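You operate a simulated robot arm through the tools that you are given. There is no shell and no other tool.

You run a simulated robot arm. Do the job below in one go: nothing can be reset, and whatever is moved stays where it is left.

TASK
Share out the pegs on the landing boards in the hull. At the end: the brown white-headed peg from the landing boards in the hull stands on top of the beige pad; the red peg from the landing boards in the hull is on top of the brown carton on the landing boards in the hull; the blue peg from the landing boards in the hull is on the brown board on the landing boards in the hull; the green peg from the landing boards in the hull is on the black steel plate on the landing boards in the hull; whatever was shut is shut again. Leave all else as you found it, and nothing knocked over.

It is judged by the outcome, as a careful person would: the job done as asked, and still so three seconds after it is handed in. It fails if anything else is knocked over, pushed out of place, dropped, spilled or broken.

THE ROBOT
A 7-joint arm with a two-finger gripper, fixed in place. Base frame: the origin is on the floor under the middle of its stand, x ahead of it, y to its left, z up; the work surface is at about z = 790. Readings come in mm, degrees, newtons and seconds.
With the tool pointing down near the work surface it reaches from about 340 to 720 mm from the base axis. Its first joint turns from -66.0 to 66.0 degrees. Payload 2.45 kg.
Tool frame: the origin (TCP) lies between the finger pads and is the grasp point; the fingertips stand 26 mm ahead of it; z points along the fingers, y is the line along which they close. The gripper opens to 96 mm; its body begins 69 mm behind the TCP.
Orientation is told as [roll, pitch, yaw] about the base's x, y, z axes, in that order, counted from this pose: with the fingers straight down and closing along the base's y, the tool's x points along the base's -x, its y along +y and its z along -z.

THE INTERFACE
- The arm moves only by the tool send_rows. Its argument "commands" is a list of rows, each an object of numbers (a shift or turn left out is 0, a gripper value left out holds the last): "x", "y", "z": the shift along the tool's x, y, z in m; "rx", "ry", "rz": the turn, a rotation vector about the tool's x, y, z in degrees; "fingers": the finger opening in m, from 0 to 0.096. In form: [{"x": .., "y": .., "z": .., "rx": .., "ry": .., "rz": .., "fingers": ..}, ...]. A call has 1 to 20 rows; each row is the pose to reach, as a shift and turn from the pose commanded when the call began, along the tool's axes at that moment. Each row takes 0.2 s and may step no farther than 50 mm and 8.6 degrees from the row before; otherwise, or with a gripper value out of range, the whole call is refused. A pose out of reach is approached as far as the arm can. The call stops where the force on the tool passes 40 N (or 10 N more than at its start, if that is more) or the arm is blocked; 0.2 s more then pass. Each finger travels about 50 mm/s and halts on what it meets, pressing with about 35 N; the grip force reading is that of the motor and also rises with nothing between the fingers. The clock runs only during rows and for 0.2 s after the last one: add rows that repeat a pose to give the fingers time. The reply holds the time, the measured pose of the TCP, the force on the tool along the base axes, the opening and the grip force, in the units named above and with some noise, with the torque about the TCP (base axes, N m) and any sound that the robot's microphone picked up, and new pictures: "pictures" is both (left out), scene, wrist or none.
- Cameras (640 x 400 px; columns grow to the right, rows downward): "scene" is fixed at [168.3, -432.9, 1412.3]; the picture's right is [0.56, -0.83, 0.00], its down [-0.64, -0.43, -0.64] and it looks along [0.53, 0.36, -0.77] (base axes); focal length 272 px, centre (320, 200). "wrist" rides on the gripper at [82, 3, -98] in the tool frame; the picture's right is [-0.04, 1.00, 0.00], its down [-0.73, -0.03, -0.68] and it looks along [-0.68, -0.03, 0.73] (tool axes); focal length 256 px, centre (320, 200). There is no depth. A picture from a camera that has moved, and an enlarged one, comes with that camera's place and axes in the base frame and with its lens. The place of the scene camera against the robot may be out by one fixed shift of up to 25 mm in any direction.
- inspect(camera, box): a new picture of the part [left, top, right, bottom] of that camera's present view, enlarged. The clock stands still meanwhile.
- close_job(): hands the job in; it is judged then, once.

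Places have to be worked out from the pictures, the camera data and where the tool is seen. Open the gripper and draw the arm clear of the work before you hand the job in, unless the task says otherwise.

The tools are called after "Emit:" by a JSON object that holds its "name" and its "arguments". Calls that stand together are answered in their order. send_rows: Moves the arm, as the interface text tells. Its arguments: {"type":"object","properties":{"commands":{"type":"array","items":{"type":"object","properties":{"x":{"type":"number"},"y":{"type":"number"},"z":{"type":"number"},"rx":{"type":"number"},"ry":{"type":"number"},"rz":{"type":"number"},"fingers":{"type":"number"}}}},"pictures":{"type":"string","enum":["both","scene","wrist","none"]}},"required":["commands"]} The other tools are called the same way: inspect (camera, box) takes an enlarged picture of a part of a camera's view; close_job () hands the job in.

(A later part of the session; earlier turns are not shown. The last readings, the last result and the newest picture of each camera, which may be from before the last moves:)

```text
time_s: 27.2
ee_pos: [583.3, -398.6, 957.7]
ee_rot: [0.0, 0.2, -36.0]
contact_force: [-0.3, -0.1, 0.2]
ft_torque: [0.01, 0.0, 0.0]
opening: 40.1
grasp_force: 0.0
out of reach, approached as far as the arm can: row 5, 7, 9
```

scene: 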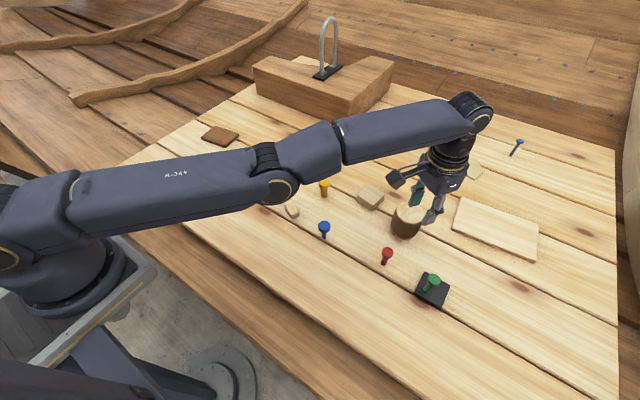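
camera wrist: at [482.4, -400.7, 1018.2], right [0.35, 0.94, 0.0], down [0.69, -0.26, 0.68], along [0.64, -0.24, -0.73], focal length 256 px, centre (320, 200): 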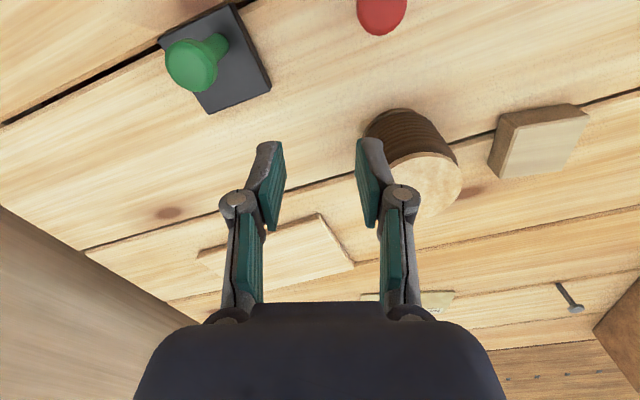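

Sideways moves are free, but moving the wrist in or out radially is locked. That's a dead-straight elbow, where inward commands have no leverage. I'll flex the elbow indirectly: rotate the hand about the wrist so the fingertips come inward, then lower the wrist, then pull in, all well above the objects.

Emit:
{"name": "send_rows", "arguments": {"commands": [{"x": 0.0217, "z": -0.0011, "ry": 6}, {"x": 0.0432, "z": -0.0045, "ry": 12}, {"x": 0.0643, "z": -0.0102, "ry": 18}, {"x": 0.0846, "z": -0.018, "ry": 24}, {"x": 0.0846, "z": 0.0, "ry": 24}, {"x": 0.0846, "z": 0.02, "ry": 24}, {"x": 0.0946, "z": 0.03, "ry": 24}, {"x": 0.1096, "z": 0.03, "ry": 24}, {"x": 0.1296, "z": 0.03, "ry": 24}, {"x": 0.1496, "z": 0.03, "ry": 24}, {"x": 0.1496, "z": 0.03, "ry": 24}], "pictures": "scene"}}

```text
time_s: 29.6
ee_pos: [462.6, -310.2, 930.0]
ee_rot: [0.1, 24.0, -36.0]
contact_force: [-0.1, -1.1, -0.3]
ft_torque: [-0.03, -0.02, 0.0]
opening: 39.9
grasp_force: 0.0
```

scene: 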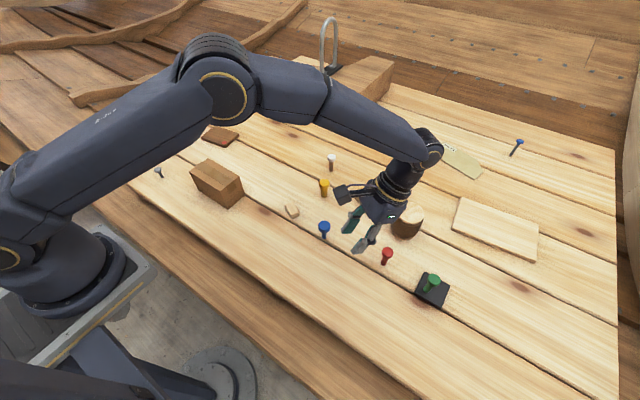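

That freed the arm: the elbow is up again and no limit was flagged. From now on I'll keep yaw aligned with the arm and tilt the tool outward for far targets instead of stretching. Next I'll bring the tool upright above the red peg.

Emit:
{"name": "send_rows", "arguments": {"commands": [{"x": -0.018, "y": -0.006, "z": -0.007, "ry": -6, "fingers": 0.06}, {"x": -0.036, "y": -0.012, "z": -0.013, "ry": -12}, {"x": -0.055, "y": -0.018, "z": -0.02, "ry": -18}, {"x": -0.0728, "y": -0.024, "z": -0.0269, "ry": -24}, {"x": -0.0728, "y": -0.024, "z": -0.0269, "ry": -24}], "pictures": "both"}}

Emit:
{"name": "inspect", "arguments": {"camera": "wrist", "box": [270, 70, 370, 150]}}

```text
time_s: 30.8
ee_pos: [511.3, -377.3, 923.2]
ee_rot: [-0.1, -0.1, -36.0]
contact_force: [0.1, 0.6, -0.3]
ft_torque: [0.02, -0.03, 0.01]
opening: 60.0
grasp_force: 0.1
camera wrist: at [446.9, -326.3, 1022.2], right [0.62, 0.78, 0.0], down [0.58, -0.45, 0.68], along [0.53, -0.42, -0.73], focal length 256 px, centre (320, 200)
```

scene: 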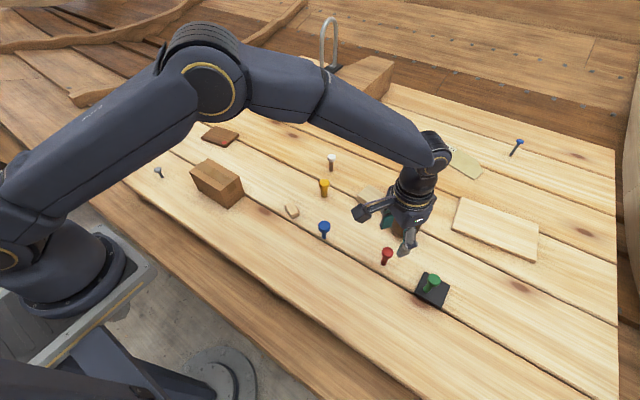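
wrist: 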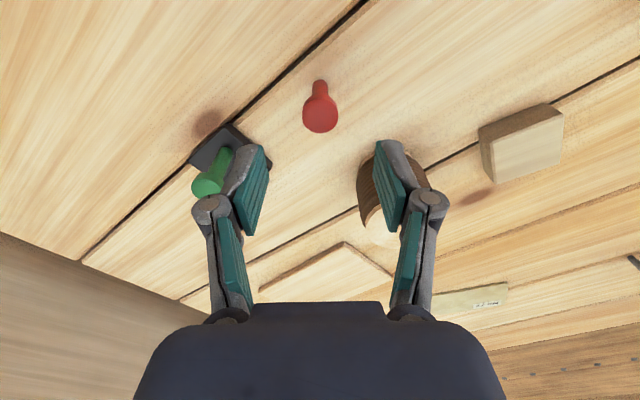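

```text
5.00 times, centred on (320, 110) of wrist
camera zoom: at [446.9, -326.3, 1022.2], right [0.62, 0.78, 0.0], down [0.58, -0.45, 0.68], along [0.53, -0.42, -0.73], focal length 1280 px, centre (320, 650)
```

zoom: 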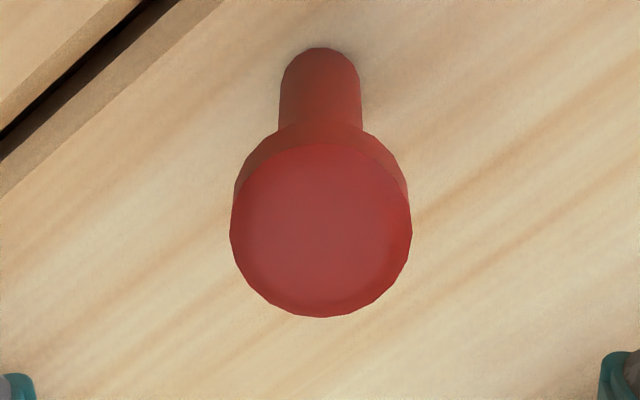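

Red sits directly under the gripper, about 1.3 mm off along the closing line. I'll descend to grasp height.

Emit:
{"name": "send_rows", "arguments": {"commands": [{"y": -0.0013, "z": 0.02}, {"y": -0.0013, "z": 0.04}, {"y": -0.0013, "z": 0.06}, {"y": -0.0013, "z": 0.077}, {"y": -0.0013, "z": 0.0855}, {"y": -0.0013, "z": 0.0855}], "pictures": "wrist"}}

```text
time_s: 32.2
ee_pos: [509.6, -377.7, 837.7]
ee_rot: [0.0, -0.1, -36.0]
contact_force: [0.1, -0.4, 0.1]
ft_torque: [0.0, 0.01, 0.0]
opening: 59.9
grasp_force: 0.1
camera wrist: at [445.8, -327.0, 935.3], right [0.62, 0.78, 0.0], down [0.58, -0.45, 0.68], along [0.53, -0.42, -0.73], focal length 256 px, centre (320, 200)
```

wrist: 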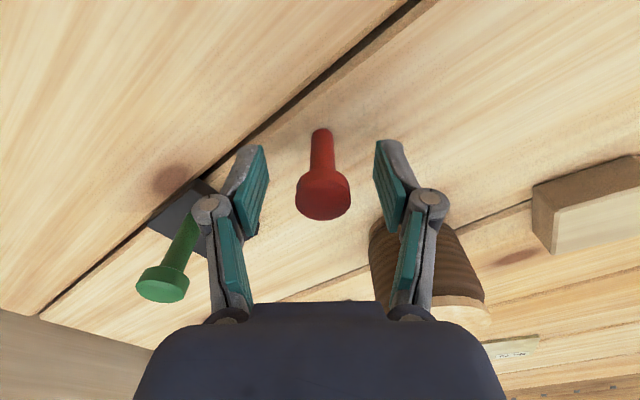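

The red head is centred between the pads at (322,195), the same as green was. Closing.

Emit:
{"name": "send_rows", "arguments": {"commands": [{"fingers": 0.04}, {"fingers": 0.02}, {"fingers": 0.01}, {"fingers": 0.01}, {"fingers": 0.01}, {"fingers": 0.01}], "pictures": "wrist"}}

```text
time_s: 33.6
ee_pos: [510.9, -377.0, 837.0]
ee_rot: [0.0, 0.0, -36.1]
contact_force: [-0.8, 0.3, -0.1]
ft_torque: [0.01, 0.0, 0.03]
opening: 21.8
grasp_force: 34.8
camera wrist: at [445.8, -327.0, 935.4], right [0.62, 0.78, 0.0], down [0.58, -0.46, 0.68], along [0.53, -0.42, -0.73], focal length 256 px, centre (320, 200)
```

wrist: 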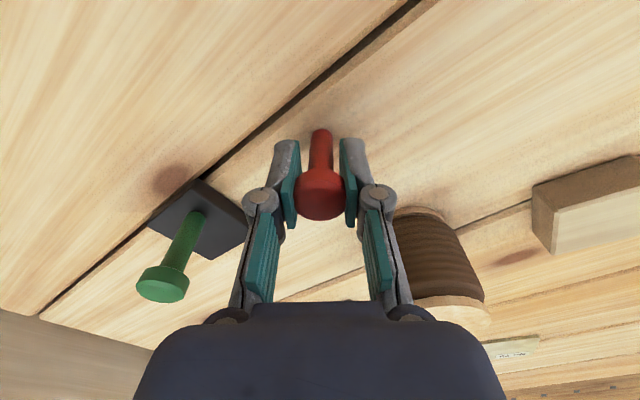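

The red peg is gripped (21.8 mm, 35 N). I'll lift it straight up to about z 1000.

Emit:
{"name": "send_rows", "arguments": {"commands": [{"z": -0.005}, {"z": -0.02}, {"z": -0.05}, {"z": -0.085}, {"z": -0.125}, {"z": -0.155}, {"z": -0.163}, {"z": -0.163}], "pictures": "both"}}

```text
time_s: 35.4
ee_pos: [510.5, -379.0, 1001.5]
ee_rot: [0.0, 0.0, -36.0]
contact_force: [0.0, -1.1, -1.1]
ft_torque: [0.0, 0.02, 0.01]
opening: 21.8
grasp_force: 35.0
camera wrist: at [445.0, -327.4, 1099.8], right [0.62, 0.78, 0.0], down [0.58, -0.45, 0.68], along [0.53, -0.42, -0.73], focal length 256 px, centre (320, 200)
```

scene: 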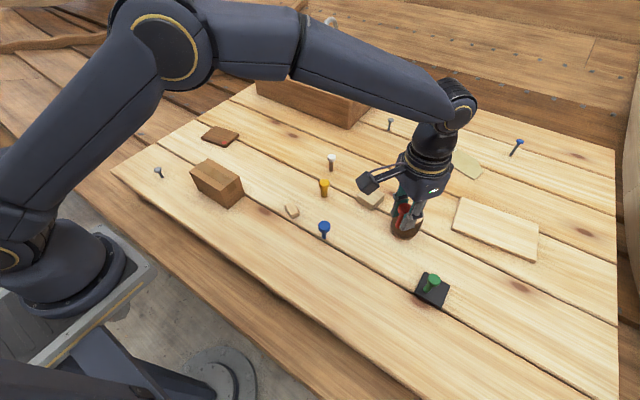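
wrist: 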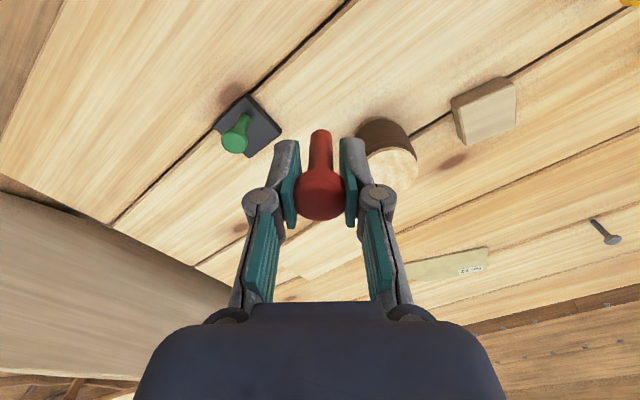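

The red peg hangs straight. I'll carry it high over to the carton, turning the yaw along with the arm.

Emit:
{"name": "send_rows", "arguments": {"commands": [{"x": 0.012, "y": 0.013, "rz": -2}, {"x": 0.038, "y": 0.041, "rz": -6}, {"x": 0.068, "y": 0.073, "rz": -10}, {"x": 0.098, "y": 0.105, "rz": -14}, {"x": 0.128, "y": 0.137, "rz": -18}, {"x": 0.158, "y": 0.17, "rz": -22}, {"x": 0.188, "y": 0.202, "rz": -26}, {"x": 0.218, "y": 0.234, "rz": -30}, {"x": 0.248, "y": 0.266, "rz": -34}, {"x": 0.276, "y": 0.297, "rz": -38}, {"x": 0.302, "y": 0.325, "rz": -43}, {"x": 0.325, "y": 0.349, "rz": -47}, {"x": 0.341, "y": 0.3665, "rz": -51}, {"x": 0.341, "y": 0.3665, "rz": -51}], "pictures": "both"}}

```text
time_s: 38.4
ee_pos: [448.7, 120.8, 1001.5]
ee_rot: [0.0, 0.0, 15.0]
contact_force: [0.1, 0.4, 0.6]
ft_torque: [-0.04, -0.03, 0.0]
opening: 22.0
grasp_force: 35.2
camera wrist: at [368.6, 102.9, 1099.7], right [-0.22, 0.98, 0.0], down [0.72, 0.16, 0.68], along [0.66, 0.15, -0.73], focal length 256 px, centre (320, 200)
```

scene: 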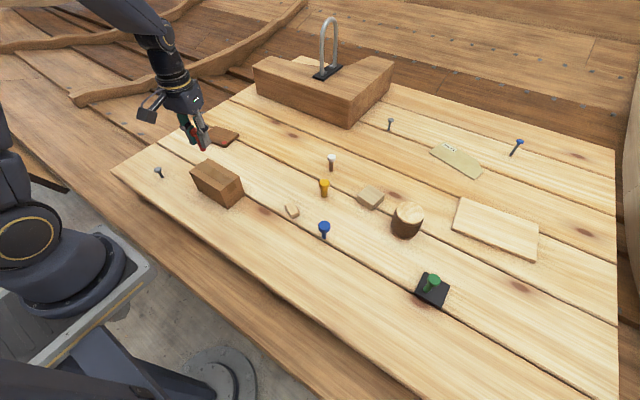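
wrist: 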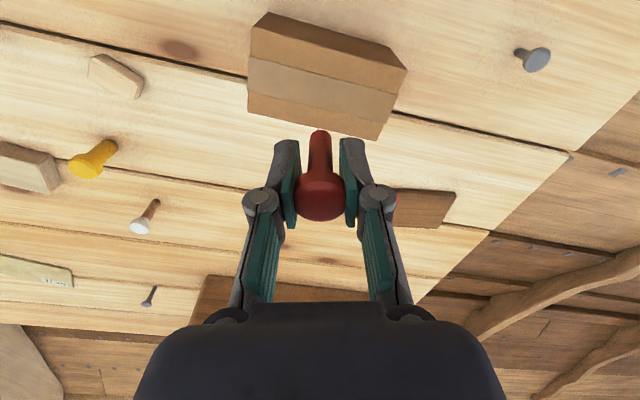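

I'm hovering near the carton; I'll zoom in to measure its top face.

Emit:
{"name": "inspect", "arguments": {"camera": "wrist", "box": [230, 0, 430, 150]}}

Emit:
{"name": "inspect", "arguments": {"camera": "scene", "box": [140, 90, 290, 220]}}

```text
2.67 times, centred on (330, 75) of wrist
camera zoom: at [368.6, 102.9, 1099.7], right [-0.22, 0.98, 0.0], down [0.72, 0.16, 0.68], along [0.66, 0.15, -0.73], focal length 683 px, centre (293, 533)
```

zoom: 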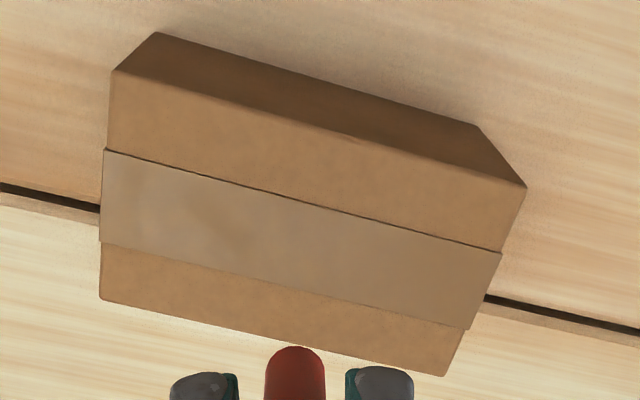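

```text
3.08 times, centred on (215, 155) of scene
camera zoom: at [168.3, -432.9, 1412.3], right [0.56, -0.83, 0.0], down [-0.64, -0.43, -0.64], along [0.53, 0.36, -0.77], focal length 836 px, centre (643, 338)
```

zoom: 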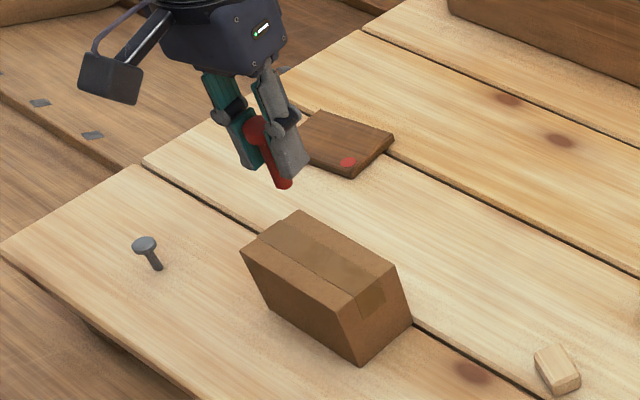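

The carton top is centred at about (448,124) at z≈872, and the peg is right above the middle. I'll descend to about 10 mm above the top.

Emit:
{"name": "send_rows", "arguments": {"commands": [{"z": 0.015}, {"z": 0.035}, {"z": 0.055}, {"z": 0.068}, {"z": 0.071}, {"z": 0.071}], "pictures": "both"}}

```text
time_s: 39.8
ee_pos: [450.3, 119.6, 930.0]
ee_rot: [0.1, 0.0, 15.0]
contact_force: [-0.1, 0.6, -0.2]
ft_torque: [-0.01, 0.01, 0.0]
opening: 21.6
grasp_force: 35.1
camera wrist: at [369.6, 101.0, 1028.1], right [-0.22, 0.98, 0.0], down [0.72, 0.16, 0.68], along [0.66, 0.15, -0.73], focal length 256 px, centre (320, 200)
```

scene: 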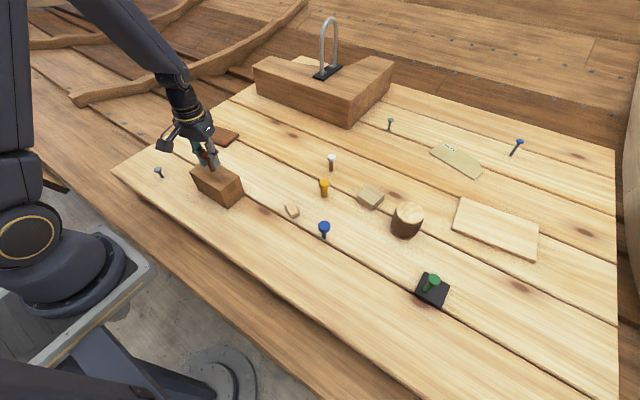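
wrist: 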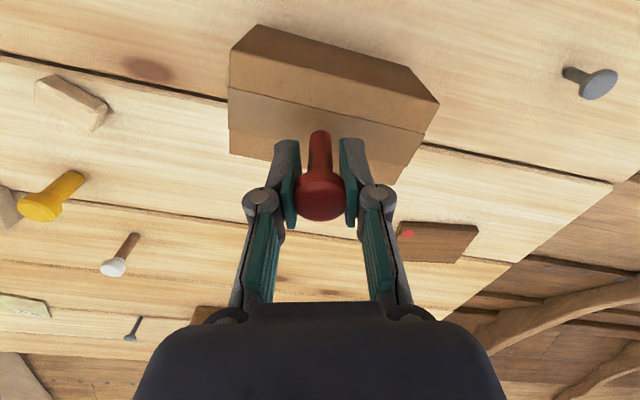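

The foot should be about 10 mm above the carton top. I'll lower in small steps towards contact.

Emit:
{"name": "send_rows", "arguments": {"commands": [{"z": 0.003}, {"z": 0.006}, {"z": 0.008}, {"z": 0.0085}], "pictures": "wrist"}}

```text
time_s: 40.8
ee_pos: [447.8, 120.4, 921.4]
ee_rot: [0.0, 0.0, 15.0]
contact_force: [0.0, -0.5, 0.5]
ft_torque: [0.02, 0.02, -0.01]
opening: 22.1
grasp_force: 35.2
camera wrist: at [369.5, 101.7, 1019.7], right [-0.22, 0.98, 0.0], down [0.72, 0.16, 0.68], along [0.66, 0.15, -0.73], focal length 256 px, centre (320, 200)
```

wrist: 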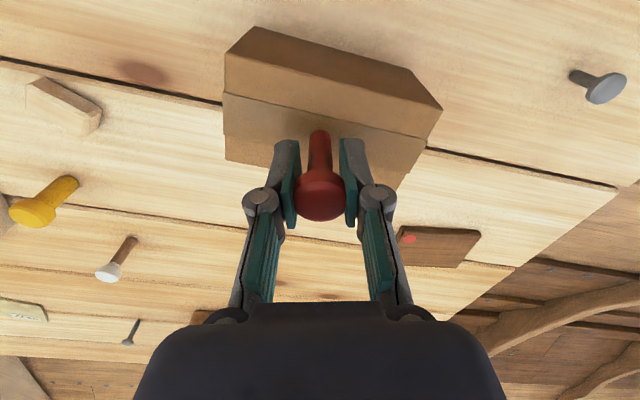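

No contact yet. I'll go on in 1 mm steps.

Emit:
{"name": "send_rows", "arguments": {"commands": [{"z": 0.001}, {"z": 0.002}], "pictures": "none"}}

```text
time_s: 41.4
ee_pos: [448.9, 120.3, 920.1]
ee_rot: [0.0, 0.0, 15.0]
contact_force: [-0.2, 0.2, -0.8]
ft_torque: [0.02, -0.02, -0.01]
opening: 21.8
grasp_force: 35.2
```

Emit:
{"name": "send_rows", "arguments": {"commands": [{"z": 0.001}, {"z": 0.0015}], "pictures": "none"}}

Emit:
{"name": "inspect", "arguments": {"camera": "wrist", "box": [270, 100, 370, 180]}}

Emit:
{"name": "inspect", "arguments": {"camera": "scene", "box": [170, 110, 260, 220]}}

```text
time_s: 42.0
ee_pos: [448.1, 120.9, 918.0]
ee_rot: [0.0, 0.0, 15.0]
contact_force: [-0.3, 0.2, -0.2]
ft_torque: [-0.02, 0.0, 0.0]
opening: 22.1
grasp_force: 34.4
```

```text
5.00 times, centred on (320, 140) of wrist
camera zoom: at [369.3, 102.1, 1016.2], right [-0.22, 0.98, 0.0], down [0.72, 0.16, 0.68], along [0.66, 0.15, -0.73], focal length 1280 px, centre (320, 500)
```

zoom: 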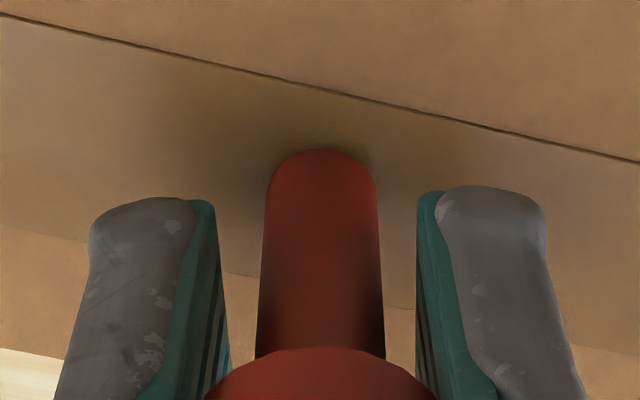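

```text
3.64 times, centred on (215, 165) of scene
camera zoom: at [168.3, -432.9, 1412.3], right [0.56, -0.83, 0.0], down [-0.64, -0.43, -0.64], along [0.53, 0.36, -0.77], focal length 988 px, centre (702, 327)
```

zoom: 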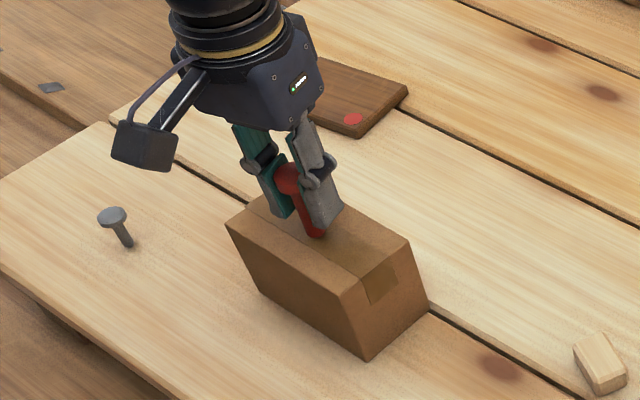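

The foot's shadow shows it's almost touching. I'll keep lowering a millimetre at a time.

Emit:
{"name": "send_rows", "arguments": {"commands": [{"z": 0.001}, {"z": 0.0015}], "pictures": "none"}}

```text
time_s: 42.6
ee_pos: [449.3, 121.3, 918.0]
ee_rot: [-0.1, 0.1, 15.0]
contact_force: [-0.9, 0.3, 1.9]
ft_torque: [-0.04, 0.05, 0.02]
opening: 21.7
grasp_force: 35.0
```

A force is just starting (about 2 N). I'll go one more half millimetre to confirm contact.

Emit:
{"name": "send_rows", "arguments": {"commands": [{"z": 0.0006}, {"z": 0.0006}], "pictures": "none"}}

```text
time_s: 43.2
ee_pos: [449.2, 122.1, 916.7]
ee_rot: [0.0, -0.1, 15.1]
contact_force: [-3.3, -0.9, 19.8]
ft_torque: [-0.03, 0.14, 0.04]
opening: 21.6
grasp_force: 35.3
```

Firm contact at 20 N. I'll back off 0.6 mm and open the fingers.

Emit:
{"name": "send_rows", "arguments": {"commands": [{"z": -0.0006}, {"z": -0.0006, "fingers": 0.027}, {"z": -0.0006, "fingers": 0.034}, {"z": -0.0006, "fingers": 0.042}, {"z": -0.0006, "fingers": 0.05}, {"z": -0.0006, "fingers": 0.05}], "pictures": "wrist"}}

```text
time_s: 44.6
ee_pos: [447.9, 120.4, 917.0]
ee_rot: [0.0, 0.0, 15.0]
contact_force: [0.3, -0.6, 0.1]
ft_torque: [-0.01, -0.04, 0.02]
opening: 49.9
grasp_force: 0.0
camera wrist: at [369.0, 102.1, 1014.5], right [-0.22, 0.98, 0.0], down [0.72, 0.16, 0.68], along [0.66, 0.15, -0.73], focal length 256 px, centre (320, 200)
```

wrist: 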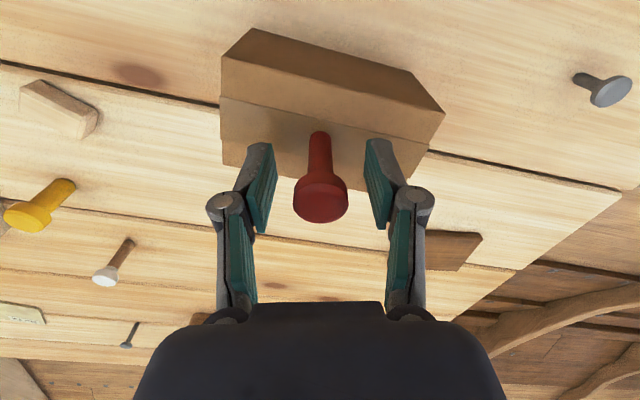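

The red peg stands on the carton. I'll rise straight up.

Emit:
{"name": "send_rows", "arguments": {"commands": [{"z": -0.01}, {"z": -0.03}, {"z": -0.06}, {"z": -0.085}, {"z": -0.1}, {"z": -0.1}], "pictures": "both"}}

```text
time_s: 46.0
ee_pos: [451.4, 120.8, 1016.9]
ee_rot: [0.1, 0.0, 15.0]
contact_force: [0.2, 0.3, 0.2]
ft_torque: [0.0, -0.01, 0.02]
opening: 50.1
grasp_force: 0.1
camera wrist: at [370.7, 103.2, 1114.5], right [-0.22, 0.98, 0.0], down [0.72, 0.16, 0.68], along [0.66, 0.15, -0.73], focal length 256 px, centre (320, 200)
```

scene: 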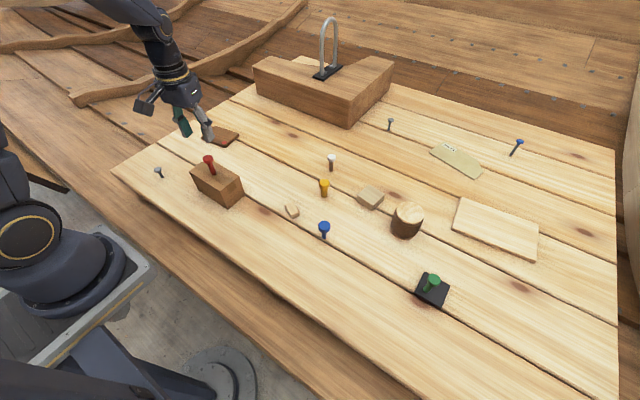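
wrist: 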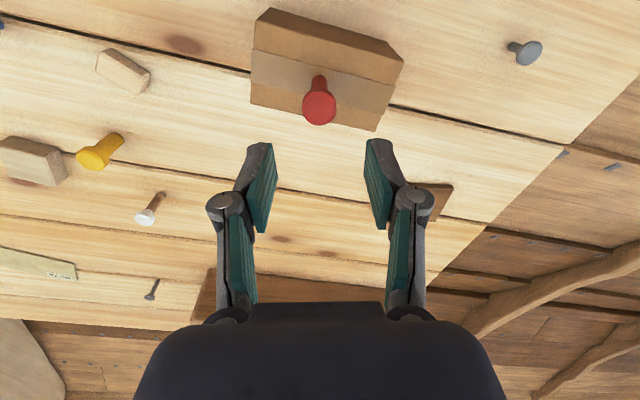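

Red is on the carton. Next I'll move to hover over the blue peg at about (492,-219).

Emit:
{"name": "send_rows", "arguments": {"commands": [{"x": 0.003, "y": -0.02, "rz": 2}, {"x": 0.008, "y": -0.055, "rz": 6}, {"x": 0.014, "y": -0.095, "rz": 10}, {"x": 0.02, "y": -0.135, "rz": 15}, {"x": 0.025, "y": -0.175, "rz": 20, "z": 0.01}, {"x": 0.031, "y": -0.215, "rz": 25, "z": 0.03}, {"x": 0.036, "y": -0.255, "rz": 30, "z": 0.05}, {"x": 0.042, "y": -0.29, "rz": 34, "z": 0.07}, {"x": 0.046, "y": -0.32, "rz": 37, "z": 0.085}, {"x": 0.0484, "y": -0.339, "rz": 39, "z": 0.095, "fingers": 0.06}, {"x": 0.0484, "y": -0.339, "rz": 39, "z": 0.095}], "pictures": "both"}}

Emit:
{"name": "inspect", "arguments": {"camera": "wrist", "box": [270, 70, 370, 150]}}

```text
time_s: 48.4
ee_pos: [488.8, -219.7, 922.2]
ee_rot: [0.0, 0.0, -24.0]
contact_force: [-0.6, -0.2, 0.0]
ft_torque: [-0.02, 0.02, 0.02]
opening: 60.2
grasp_force: 0.1
camera wrist: at [416.1, -183.9, 1020.5], right [0.44, 0.9, 0.0], down [0.66, -0.33, 0.68], along [0.61, -0.3, -0.73], focal length 256 px, centre (320, 200)
```

scene: 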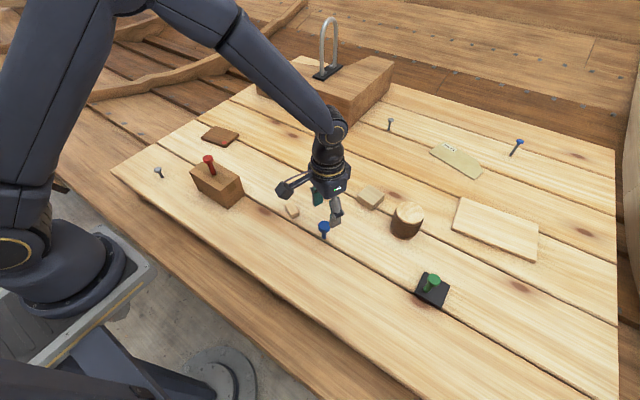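
wrist: 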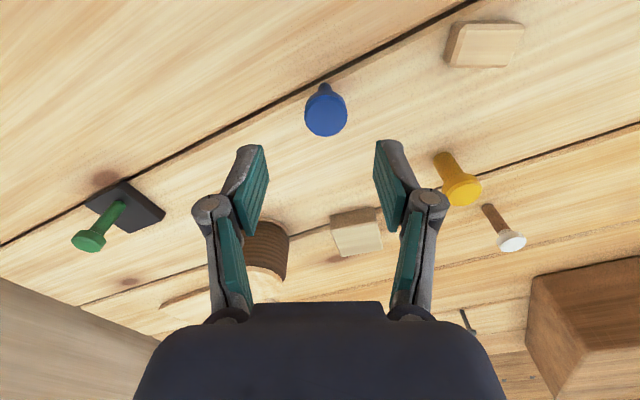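

```text
5.00 times, centred on (320, 110) of wrist
camera zoom: at [416.1, -183.9, 1020.5], right [0.44, 0.9, 0.0], down [0.66, -0.33, 0.68], along [0.61, -0.3, -0.73], focal length 1280 px, centre (320, 650)
```

zoom: 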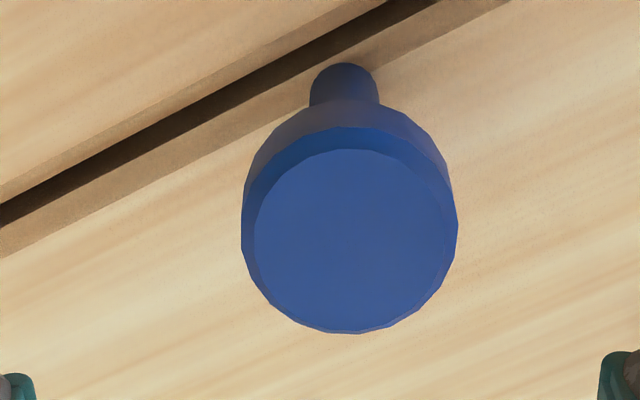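

The blue peg has a wider head (about 31 mm); it stands about 3.5 mm to the +y side of the tool centre. I'll correct for that and descend.

Emit:
{"name": "send_rows", "arguments": {"commands": [{"x": -0.0005, "y": 0.0035, "z": 0.015}, {"x": -0.0005, "y": 0.0035, "z": 0.035}, {"x": -0.0005, "y": 0.0035, "z": 0.055}, {"x": -0.0005, "y": 0.0035, "z": 0.075}, {"x": -0.0005, "y": 0.0035, "z": 0.0845}, {"x": -0.0005, "y": 0.0035, "z": 0.0845}], "pictures": "wrist"}}

Emit:
{"name": "inspect", "arguments": {"camera": "wrist", "box": [220, 100, 420, 225]}}

```text
time_s: 49.8
ee_pos: [492.5, -216.2, 838.0]
ee_rot: [0.0, 0.0, -24.1]
contact_force: [0.6, -0.2, 0.1]
ft_torque: [0.02, 0.0, 0.02]
opening: 60.0
grasp_force: 0.0
camera wrist: at [418.2, -180.7, 935.8], right [0.44, 0.9, 0.0], down [0.66, -0.32, 0.68], along [0.61, -0.3, -0.73], focal length 256 px, centre (320, 200)
```

wrist: 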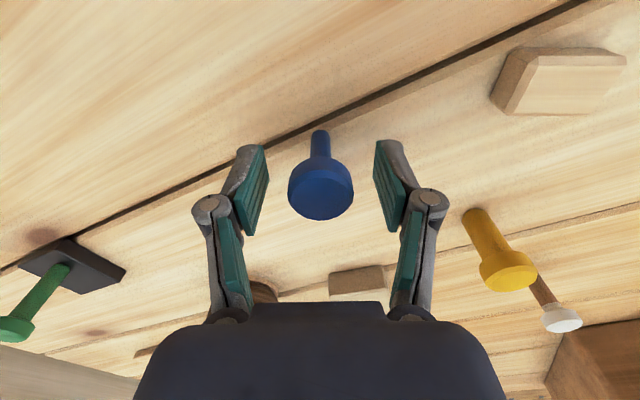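

```text
3.20 times, centred on (320, 162) of wrist
camera zoom: at [418.2, -180.7, 935.8], right [0.44, 0.9, 0.0], down [0.66, -0.32, 0.68], along [0.61, -0.3, -0.73], focal length 819 px, centre (320, 320)
```

zoom: 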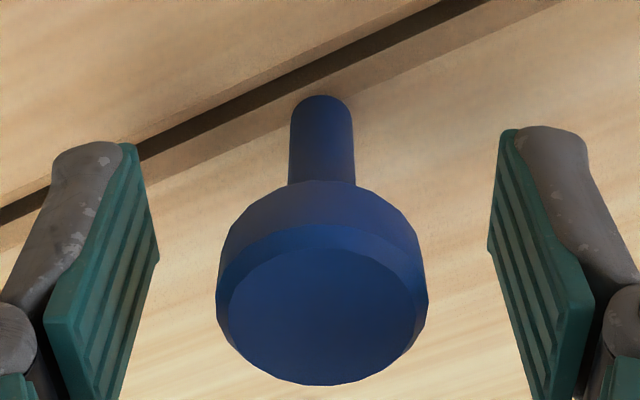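

The blue head is centred between the pads. Closing.

Emit:
{"name": "send_rows", "arguments": {"commands": [{"fingers": 0.045}, {"fingers": 0.03}, {"fingers": 0.015}, {"fingers": 0.015}, {"fingers": 0.015}, {"fingers": 0.015}], "pictures": "wrist"}}

```text
time_s: 51.2
ee_pos: [491.1, -216.4, 838.4]
ee_rot: [0.0, 0.0, -24.0]
contact_force: [0.6, 0.5, 1.5]
ft_torque: [0.01, -0.01, 0.03]
opening: 25.4
grasp_force: 35.1
camera wrist: at [418.1, -180.6, 936.0], right [0.44, 0.9, 0.0], down [0.66, -0.33, 0.68], along [0.61, -0.3, -0.73], focal length 256 px, centre (320, 200)
```

wrist: 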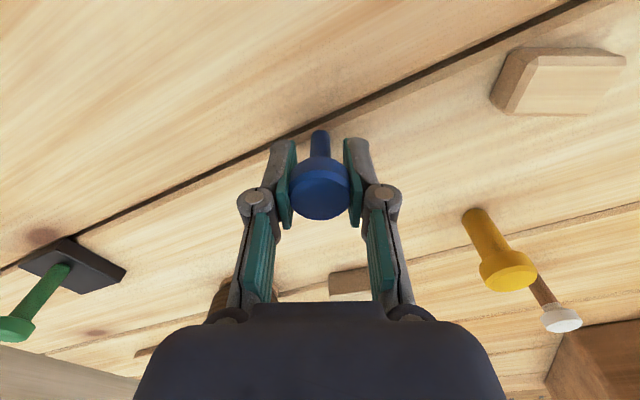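

Gripped at 25 mm. The brown board lies near the edge of reach, so before lifting I'll reopen, tilt the tool 15° outward about the peg head (the pads stay vertical) and regrip. That keeps the wrist well inside its range.

Emit:
{"name": "send_rows", "arguments": {"commands": [{"fingers": 0.032}, {"fingers": 0.04}, {"fingers": 0.048}, {"fingers": 0.048, "ry": -5}, {"fingers": 0.048, "ry": -10}, {"fingers": 0.048, "ry": -15}, {"fingers": 0.048, "ry": -15}], "pictures": "both"}}

```text
time_s: 52.8
ee_pos: [492.5, -216.0, 837.5]
ee_rot: [0.1, -15.2, -24.1]
contact_force: [-0.2, 1.2, 0.3]
ft_torque: [-0.01, 0.01, -0.04]
opening: 48.0
grasp_force: 0.0
camera wrist: at [397.6, -171.3, 911.1], right [0.44, 0.9, 0.01], down [0.47, -0.24, 0.85], along [0.76, -0.37, -0.53], focal length 256 px, centre (320, 200)
```

scene: 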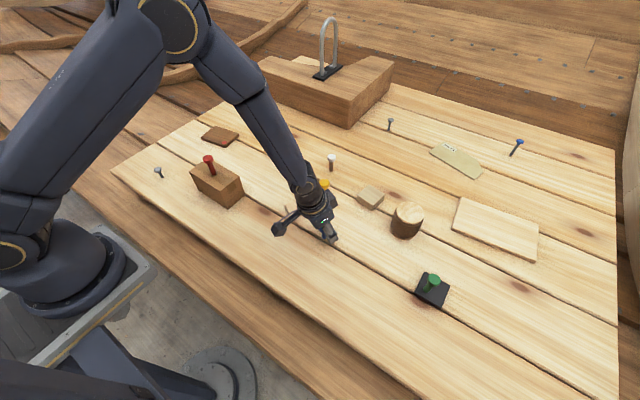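
wrist: 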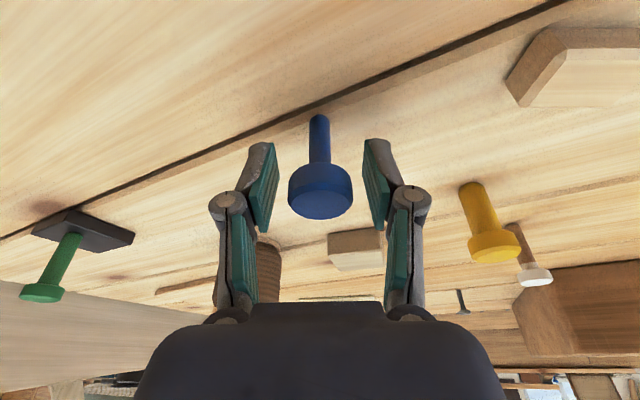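

Tilting works without limits. I'll regrip the blue peg in this tilted pose.

Emit:
{"name": "send_rows", "arguments": {"commands": [{"fingers": 0.035}, {"fingers": 0.02}, {"fingers": 0.015}, {"fingers": 0.015}, {"fingers": 0.015}], "pictures": "wrist"}}

```text
time_s: 54.0
ee_pos: [492.3, -216.0, 838.7]
ee_rot: [0.0, -15.0, -23.9]
contact_force: [-0.1, 0.0, 2.2]
ft_torque: [0.02, -0.01, -0.02]
opening: 26.0
grasp_force: 34.9
camera wrist: at [397.7, -171.4, 911.2], right [0.44, 0.9, 0.01], down [0.47, -0.24, 0.85], along [0.76, -0.37, -0.53], focal length 256 px, centre (320, 200)
```

wrist: 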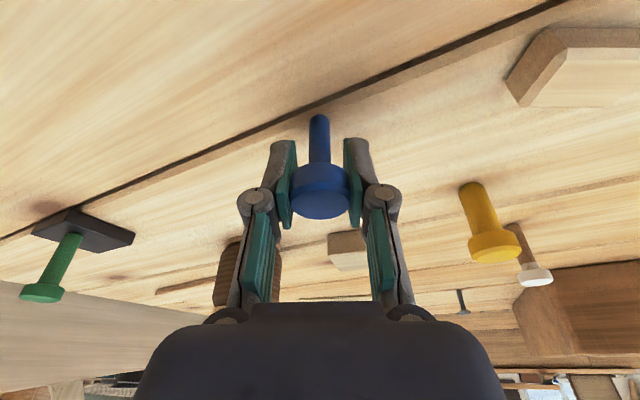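

The blue peg is gripped at 26 mm with the peg still vertical. I'll lift straight up along base z.

Emit:
{"name": "send_rows", "arguments": {"commands": [{"x": -0.0013, "z": -0.0048}, {"x": -0.0052, "z": -0.0193}, {"x": -0.0117, "z": -0.0435}, {"x": -0.0207, "z": -0.0773}, {"x": -0.0311, "z": -0.1159}, {"x": -0.0401, "z": -0.1497}, {"x": -0.0427, "z": -0.1594}, {"x": -0.0427, "z": -0.1594}], "pictures": "both"}}

```text
time_s: 55.8
ee_pos: [493.4, -215.9, 1004.1]
ee_rot: [0.0, -15.0, -23.9]
contact_force: [-0.6, 0.2, 0.4]
ft_torque: [0.01, 0.04, 0.01]
opening: 25.7
grasp_force: 34.4
camera wrist: at [398.0, -171.0, 1077.2], right [0.44, 0.9, 0.01], down [0.47, -0.24, 0.85], along [0.76, -0.37, -0.53], focal length 256 px, centre (320, 200)
```

scene: 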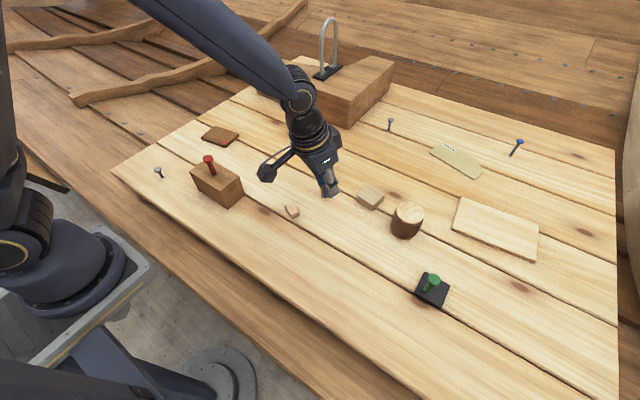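
wrist: 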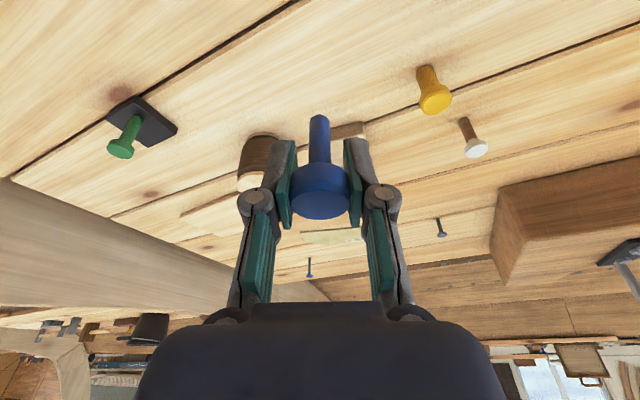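

The peg stays vertical in the grip. I'll carry it to a hover just short of the brown board, keeping the tilt and turning with the arm.

Emit:
{"name": "send_rows", "arguments": {"commands": [{"x": 0.00206, "y": 0.01034, "z": -0.00055, "rx": -0.26, "rz": -0.99}, {"x": 0.00824, "y": 0.04136, "z": -0.00221, "rx": -1.06, "rz": -3.94}, {"x": 0.01648, "y": 0.08272, "z": -0.00442, "rx": -2.11, "rz": -7.89}, {"x": 0.02472, "y": 0.12408, "z": -0.00662, "rx": -3.17, "rz": -11.83}, {"x": 0.03296, "y": 0.16544, "z": -0.00883, "rx": -4.22, "rz": -15.78}, {"x": 0.0412, "y": 0.2068, "z": -0.01104, "rx": -5.28, "rz": -19.72}, {"x": 0.04944, "y": 0.24816, "z": -0.01325, "rx": -6.34, "rz": -23.66}, {"x": 0.05768, "y": 0.28952, "z": -0.01546, "rx": -7.39, "rz": -27.61}, {"x": 0.06592, "y": 0.33088, "z": -0.01766, "rx": -8.45, "rz": -31.55}, {"x": 0.07416, "y": 0.37224, "z": -0.01987, "rx": -9.5, "rz": -35.5}, {"x": 0.0824, "y": 0.4136, "z": -0.02208, "rx": -10.56, "rz": -39.44}, {"x": 0.09064, "y": 0.45496, "z": -0.02429, "rx": -11.62, "rz": -43.38}, {"x": 0.09785, "y": 0.49115, "z": -0.02622, "rx": -12.54, "rz": -46.84}, {"x": 0.103, "y": 0.517, "z": -0.0276, "rx": -13.2, "rz": -49.3}, {"x": 0.103, "y": 0.517, "z": -0.0276, "rx": -13.2, "rz": -49.3}], "pictures": "both"}}

```text
time_s: 59.0
ee_pos: [603.8, 302.3, 1004.9]
ee_rot: [0.0, -15.1, 27.1]
contact_force: [-0.4, 0.3, 0.1]
ft_torque: [-0.03, 0.02, 0.01]
opening: 25.7
grasp_force: 35.1
camera wrist: at [509.8, 257.3, 1077.7], right [-0.42, 0.91, 0.01], down [0.49, 0.22, 0.85], along [0.77, 0.36, -0.53], focal length 256 px, centre (320, 200)
```

scene: 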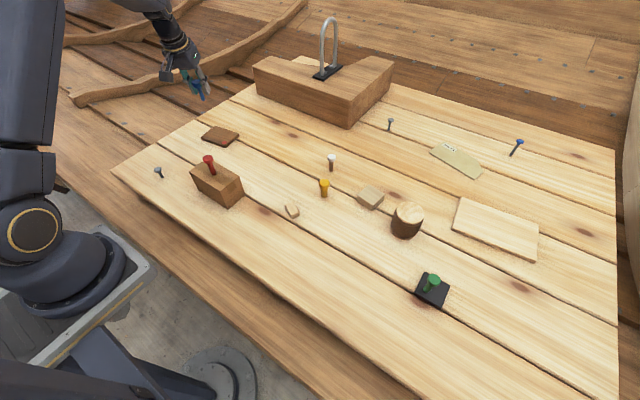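
wrist: 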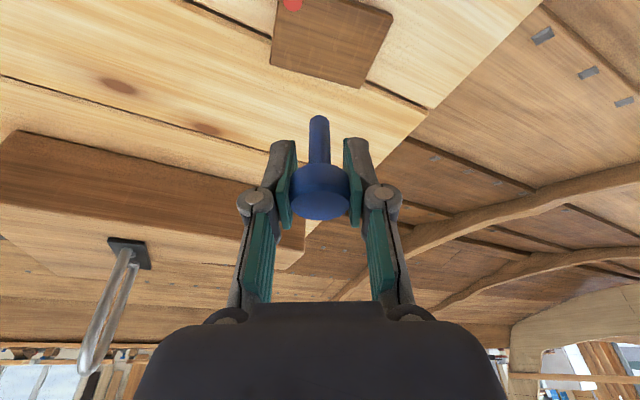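

The board's centre is near (627,320), with a red dot near its near-left corner at (611,278). I'll go to above the middle and lower to z≈870, with the peg foot about 20 mm above it.

Emit:
{"name": "send_rows", "arguments": {"commands": [{"x": 0.0012, "y": 0.0012, "z": 0.0206}, {"x": 0.0028, "y": 0.0028, "z": 0.0482}, {"x": 0.0045, "y": 0.0043, "z": 0.0757}, {"x": 0.0061, "y": 0.0059, "z": 0.1032}, {"x": 0.0075, "y": 0.0073, "z": 0.127}, {"x": 0.0081, "y": 0.0079, "z": 0.1376}, {"x": 0.0081, "y": 0.0079, "z": 0.1376}], "pictures": "both"}}

Emit:
{"name": "inspect", "arguments": {"camera": "wrist", "box": [220, 50, 420, 190]}}

Emit:
{"name": "inspect", "arguments": {"camera": "scene", "box": [160, 80, 280, 160]}}

```text
time_s: 60.6
ee_pos: [625.6, 321.0, 867.7]
ee_rot: [0.0, -15.0, 27.0]
contact_force: [1.0, -1.3, -0.1]
ft_torque: [0.01, -0.01, -0.04]
opening: 25.9
grasp_force: 35.3
camera wrist: at [531.0, 275.4, 941.0], right [-0.42, 0.91, 0.01], down [0.49, 0.22, 0.85], along [0.77, 0.36, -0.53], focal length 256 px, centre (320, 200)
```

scene: 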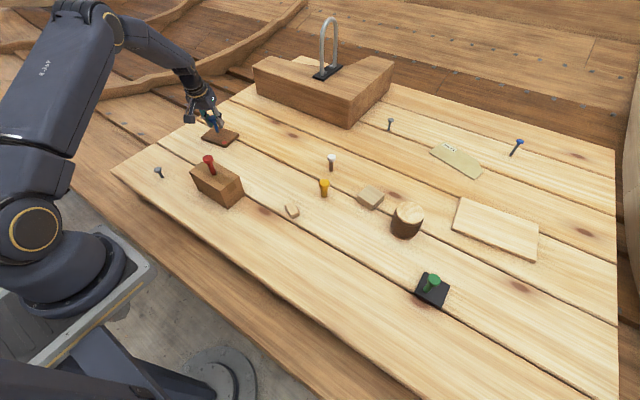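
wrist: 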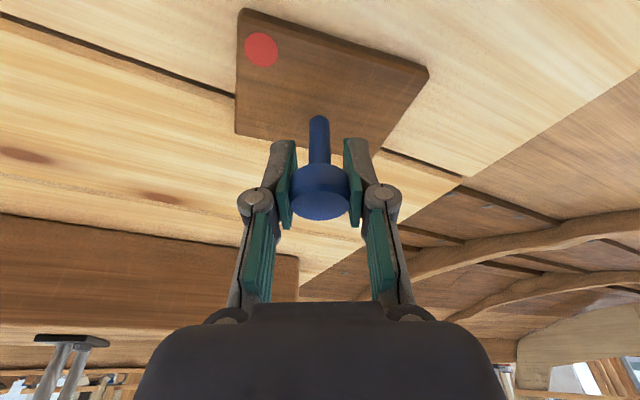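

```text
2.86 times, centred on (320, 120) of wrist
camera zoom: at [531.0, 275.4, 941.0], right [-0.42, 0.91, 0.01], down [0.49, 0.22, 0.85], along [0.77, 0.36, -0.53], focal length 731 px, centre (320, 429)
```

zoom: 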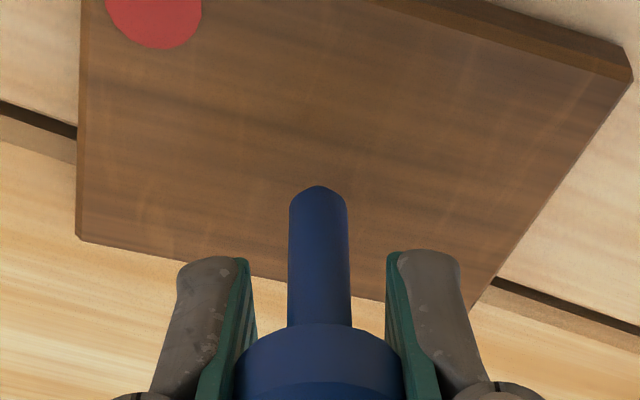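

```text
5.00 times, centred on (220, 120) of scene
camera zoom: at [168.3, -432.9, 1412.3], right [0.56, -0.83, 0.0], down [-0.64, -0.43, -0.64], along [0.53, 0.36, -0.77], focal length 1359 px, centre (820, 600)
```

zoom: 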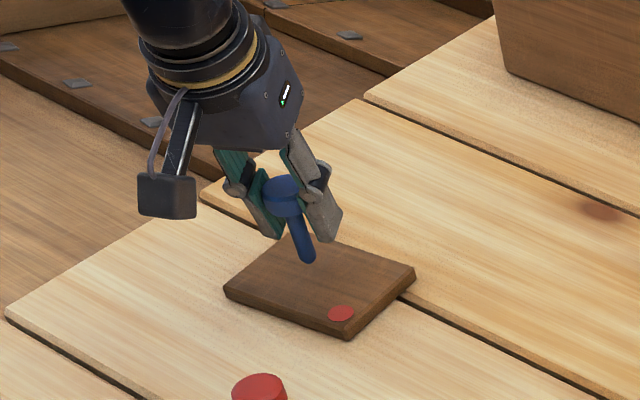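

The foot is above the board's centre, clear of the red dot. I'll lower 12 mm and then creep down.

Emit:
{"name": "send_rows", "arguments": {"commands": [{"x": 0.001, "z": 0.0039}, {"x": 0.0021, "z": 0.0077}, {"x": 0.0031, "z": 0.0116}, {"x": 0.0031, "z": 0.0116}], "pictures": "none"}}

Emit:
{"name": "inspect", "arguments": {"camera": "wrist", "box": [220, 50, 420, 190]}}

```text
time_s: 61.6
ee_pos: [626.3, 318.7, 855.4]
ee_rot: [0.1, -15.0, 26.9]
contact_force: [0.0, 0.2, 0.0]
ft_torque: [0.01, 0.05, 0.01]
opening: 25.9
grasp_force: 35.4
```

```text
2.86 times, centred on (320, 120) of wrist
camera zoom: at [531.3, 274.1, 929.0], right [-0.42, 0.91, 0.01], down [0.49, 0.22, 0.85], along [0.77, 0.36, -0.53], focal length 731 px, centre (320, 429)
```

zoom: 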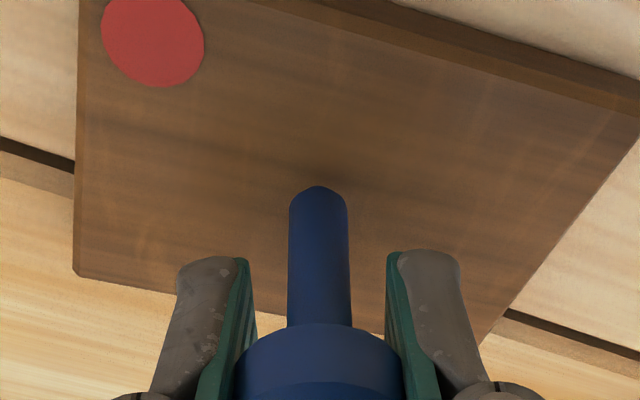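

Emit:
{"name": "send_rows", "arguments": {"commands": [{"x": 0.0003, "z": 0.001}, {"x": 0.0005, "z": 0.0019}, {"x": 0.0006, "z": 0.0024}], "pictures": "none"}}

```text
time_s: 62.4
ee_pos: [626.8, 318.9, 853.2]
ee_rot: [0.0, -15.0, 27.0]
contact_force: [0.0, 0.7, -0.6]
ft_torque: [0.02, -0.03, -0.03]
opening: 25.9
grasp_force: 35.1
```

No contact at z 853. I'll keep creeping down.

Emit:
{"name": "send_rows", "arguments": {"commands": [{"x": 0.0003, "z": 0.001}, {"x": 0.0004, "z": 0.0015}], "pictures": "none"}}

```text
time_s: 63.0
ee_pos: [625.8, 318.5, 850.6]
ee_rot: [0.0, -15.0, 27.0]
contact_force: [0.1, 0.6, -1.0]
ft_torque: [0.0, -0.01, 0.0]
opening: 25.9
grasp_force: 34.4
```

Emit:
{"name": "send_rows", "arguments": {"commands": [{"x": 0.0003, "z": 0.001}, {"x": 0.0003, "z": 0.0012}], "pictures": "none"}}

Emit:
{"name": "inspect", "arguments": {"camera": "wrist", "box": [270, 80, 370, 150]}}

```text
time_s: 63.6
ee_pos: [625.9, 318.4, 849.6]
ee_rot: [0.1, -15.1, 27.0]
contact_force: [0.1, -0.5, 0.1]
ft_torque: [-0.01, -0.01, 0.01]
opening: 25.7
grasp_force: 34.8
```

```text
5.71 times, centred on (320, 115) of wrist
camera zoom: at [531.3, 273.9, 923.1], right [-0.42, 0.91, 0.01], down [0.49, 0.22, 0.85], along [0.77, 0.36, -0.53], focal length 1463 px, centre (320, 686)
```

zoom: 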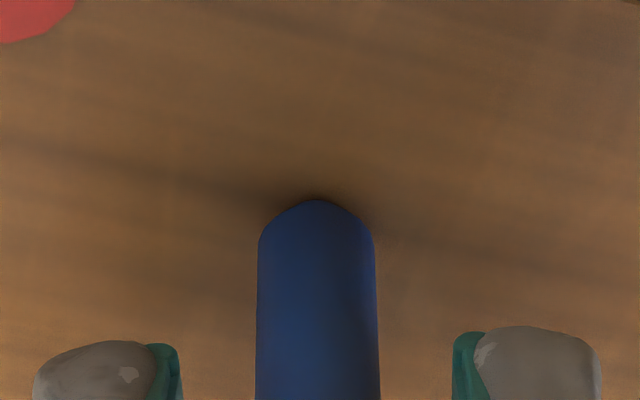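

The contact shadow has closed up around the foot. I'll go another millimetre.

Emit:
{"name": "send_rows", "arguments": {"commands": [{"x": 0.0002, "z": 0.0006}, {"x": 0.0003, "z": 0.001}], "pictures": "none"}}

```text
time_s: 64.2
ee_pos: [627.2, 319.0, 848.4]
ee_rot: [0.0, -15.0, 27.0]
contact_force: [-1.1, -1.5, 4.0]
ft_torque: [-0.02, 0.09, 0.01]
opening: 26.0
grasp_force: 34.9
```

Light contact (4 N) at z 848.4. I'll release here.

Emit:
{"name": "send_rows", "arguments": {"commands": [{"fingers": 0.029}, {"fingers": 0.034}, {"fingers": 0.042}, {"fingers": 0.052}, {"fingers": 0.056}, {"fingers": 0.056}], "pictures": "wrist"}}

```text
time_s: 65.6
ee_pos: [625.8, 318.2, 847.5]
ee_rot: [0.0, -15.1, 27.0]
contact_force: [0.4, 0.8, 0.2]
ft_torque: [0.01, -0.02, 0.01]
opening: 56.0
grasp_force: 0.0
camera wrist: at [531.3, 273.9, 922.4], right [-0.42, 0.91, 0.01], down [0.49, 0.22, 0.85], along [0.77, 0.36, -0.53], focal length 256 px, centre (320, 200)
```

wrist: 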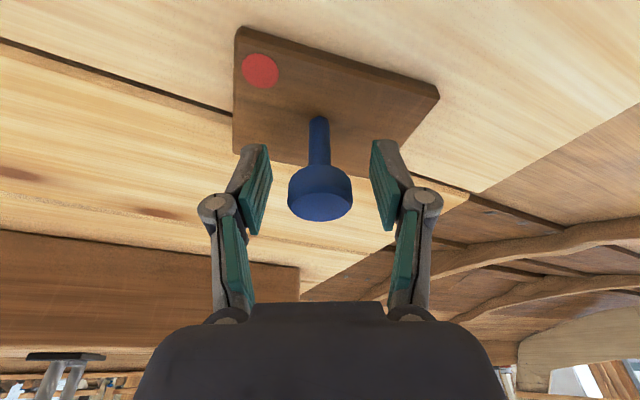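

The blue peg stands on the board. I'll withdraw straight up.

Emit:
{"name": "send_rows", "arguments": {"commands": [{"x": -0.0026, "z": -0.0097}, {"x": -0.0065, "z": -0.0242}, {"x": -0.013, "z": -0.0483}, {"x": -0.0207, "z": -0.0773}, {"x": -0.0285, "z": -0.1063}, {"x": -0.0311, "z": -0.1159}, {"x": -0.0311, "z": -0.1159}], "pictures": "both"}}

```text
time_s: 67.2
ee_pos: [624.8, 318.2, 970.4]
ee_rot: [0.0, -15.0, 27.0]
contact_force: [1.1, 0.7, -0.7]
ft_torque: [0.01, -0.02, 0.02]
opening: 55.9
grasp_force: 0.1
camera wrist: at [530.7, 273.8, 1043.3], right [-0.42, 0.91, 0.01], down [0.49, 0.22, 0.85], along [0.77, 0.36, -0.53], focal length 256 px, centre (320, 200)
```

scene: 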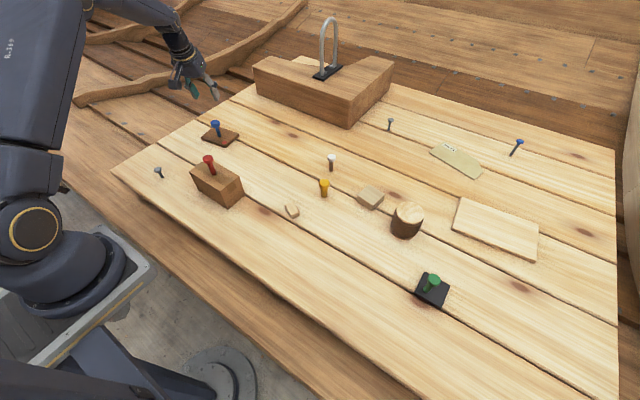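
wrist: 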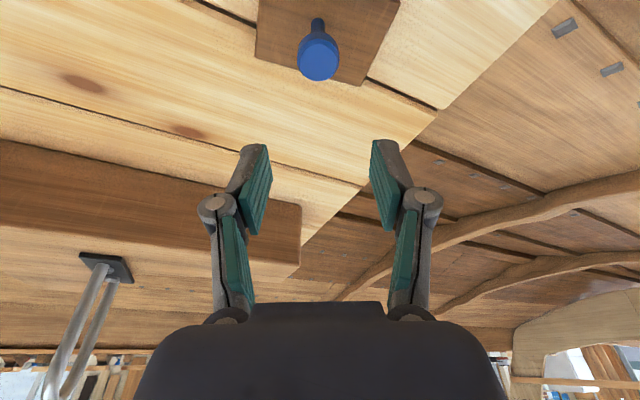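

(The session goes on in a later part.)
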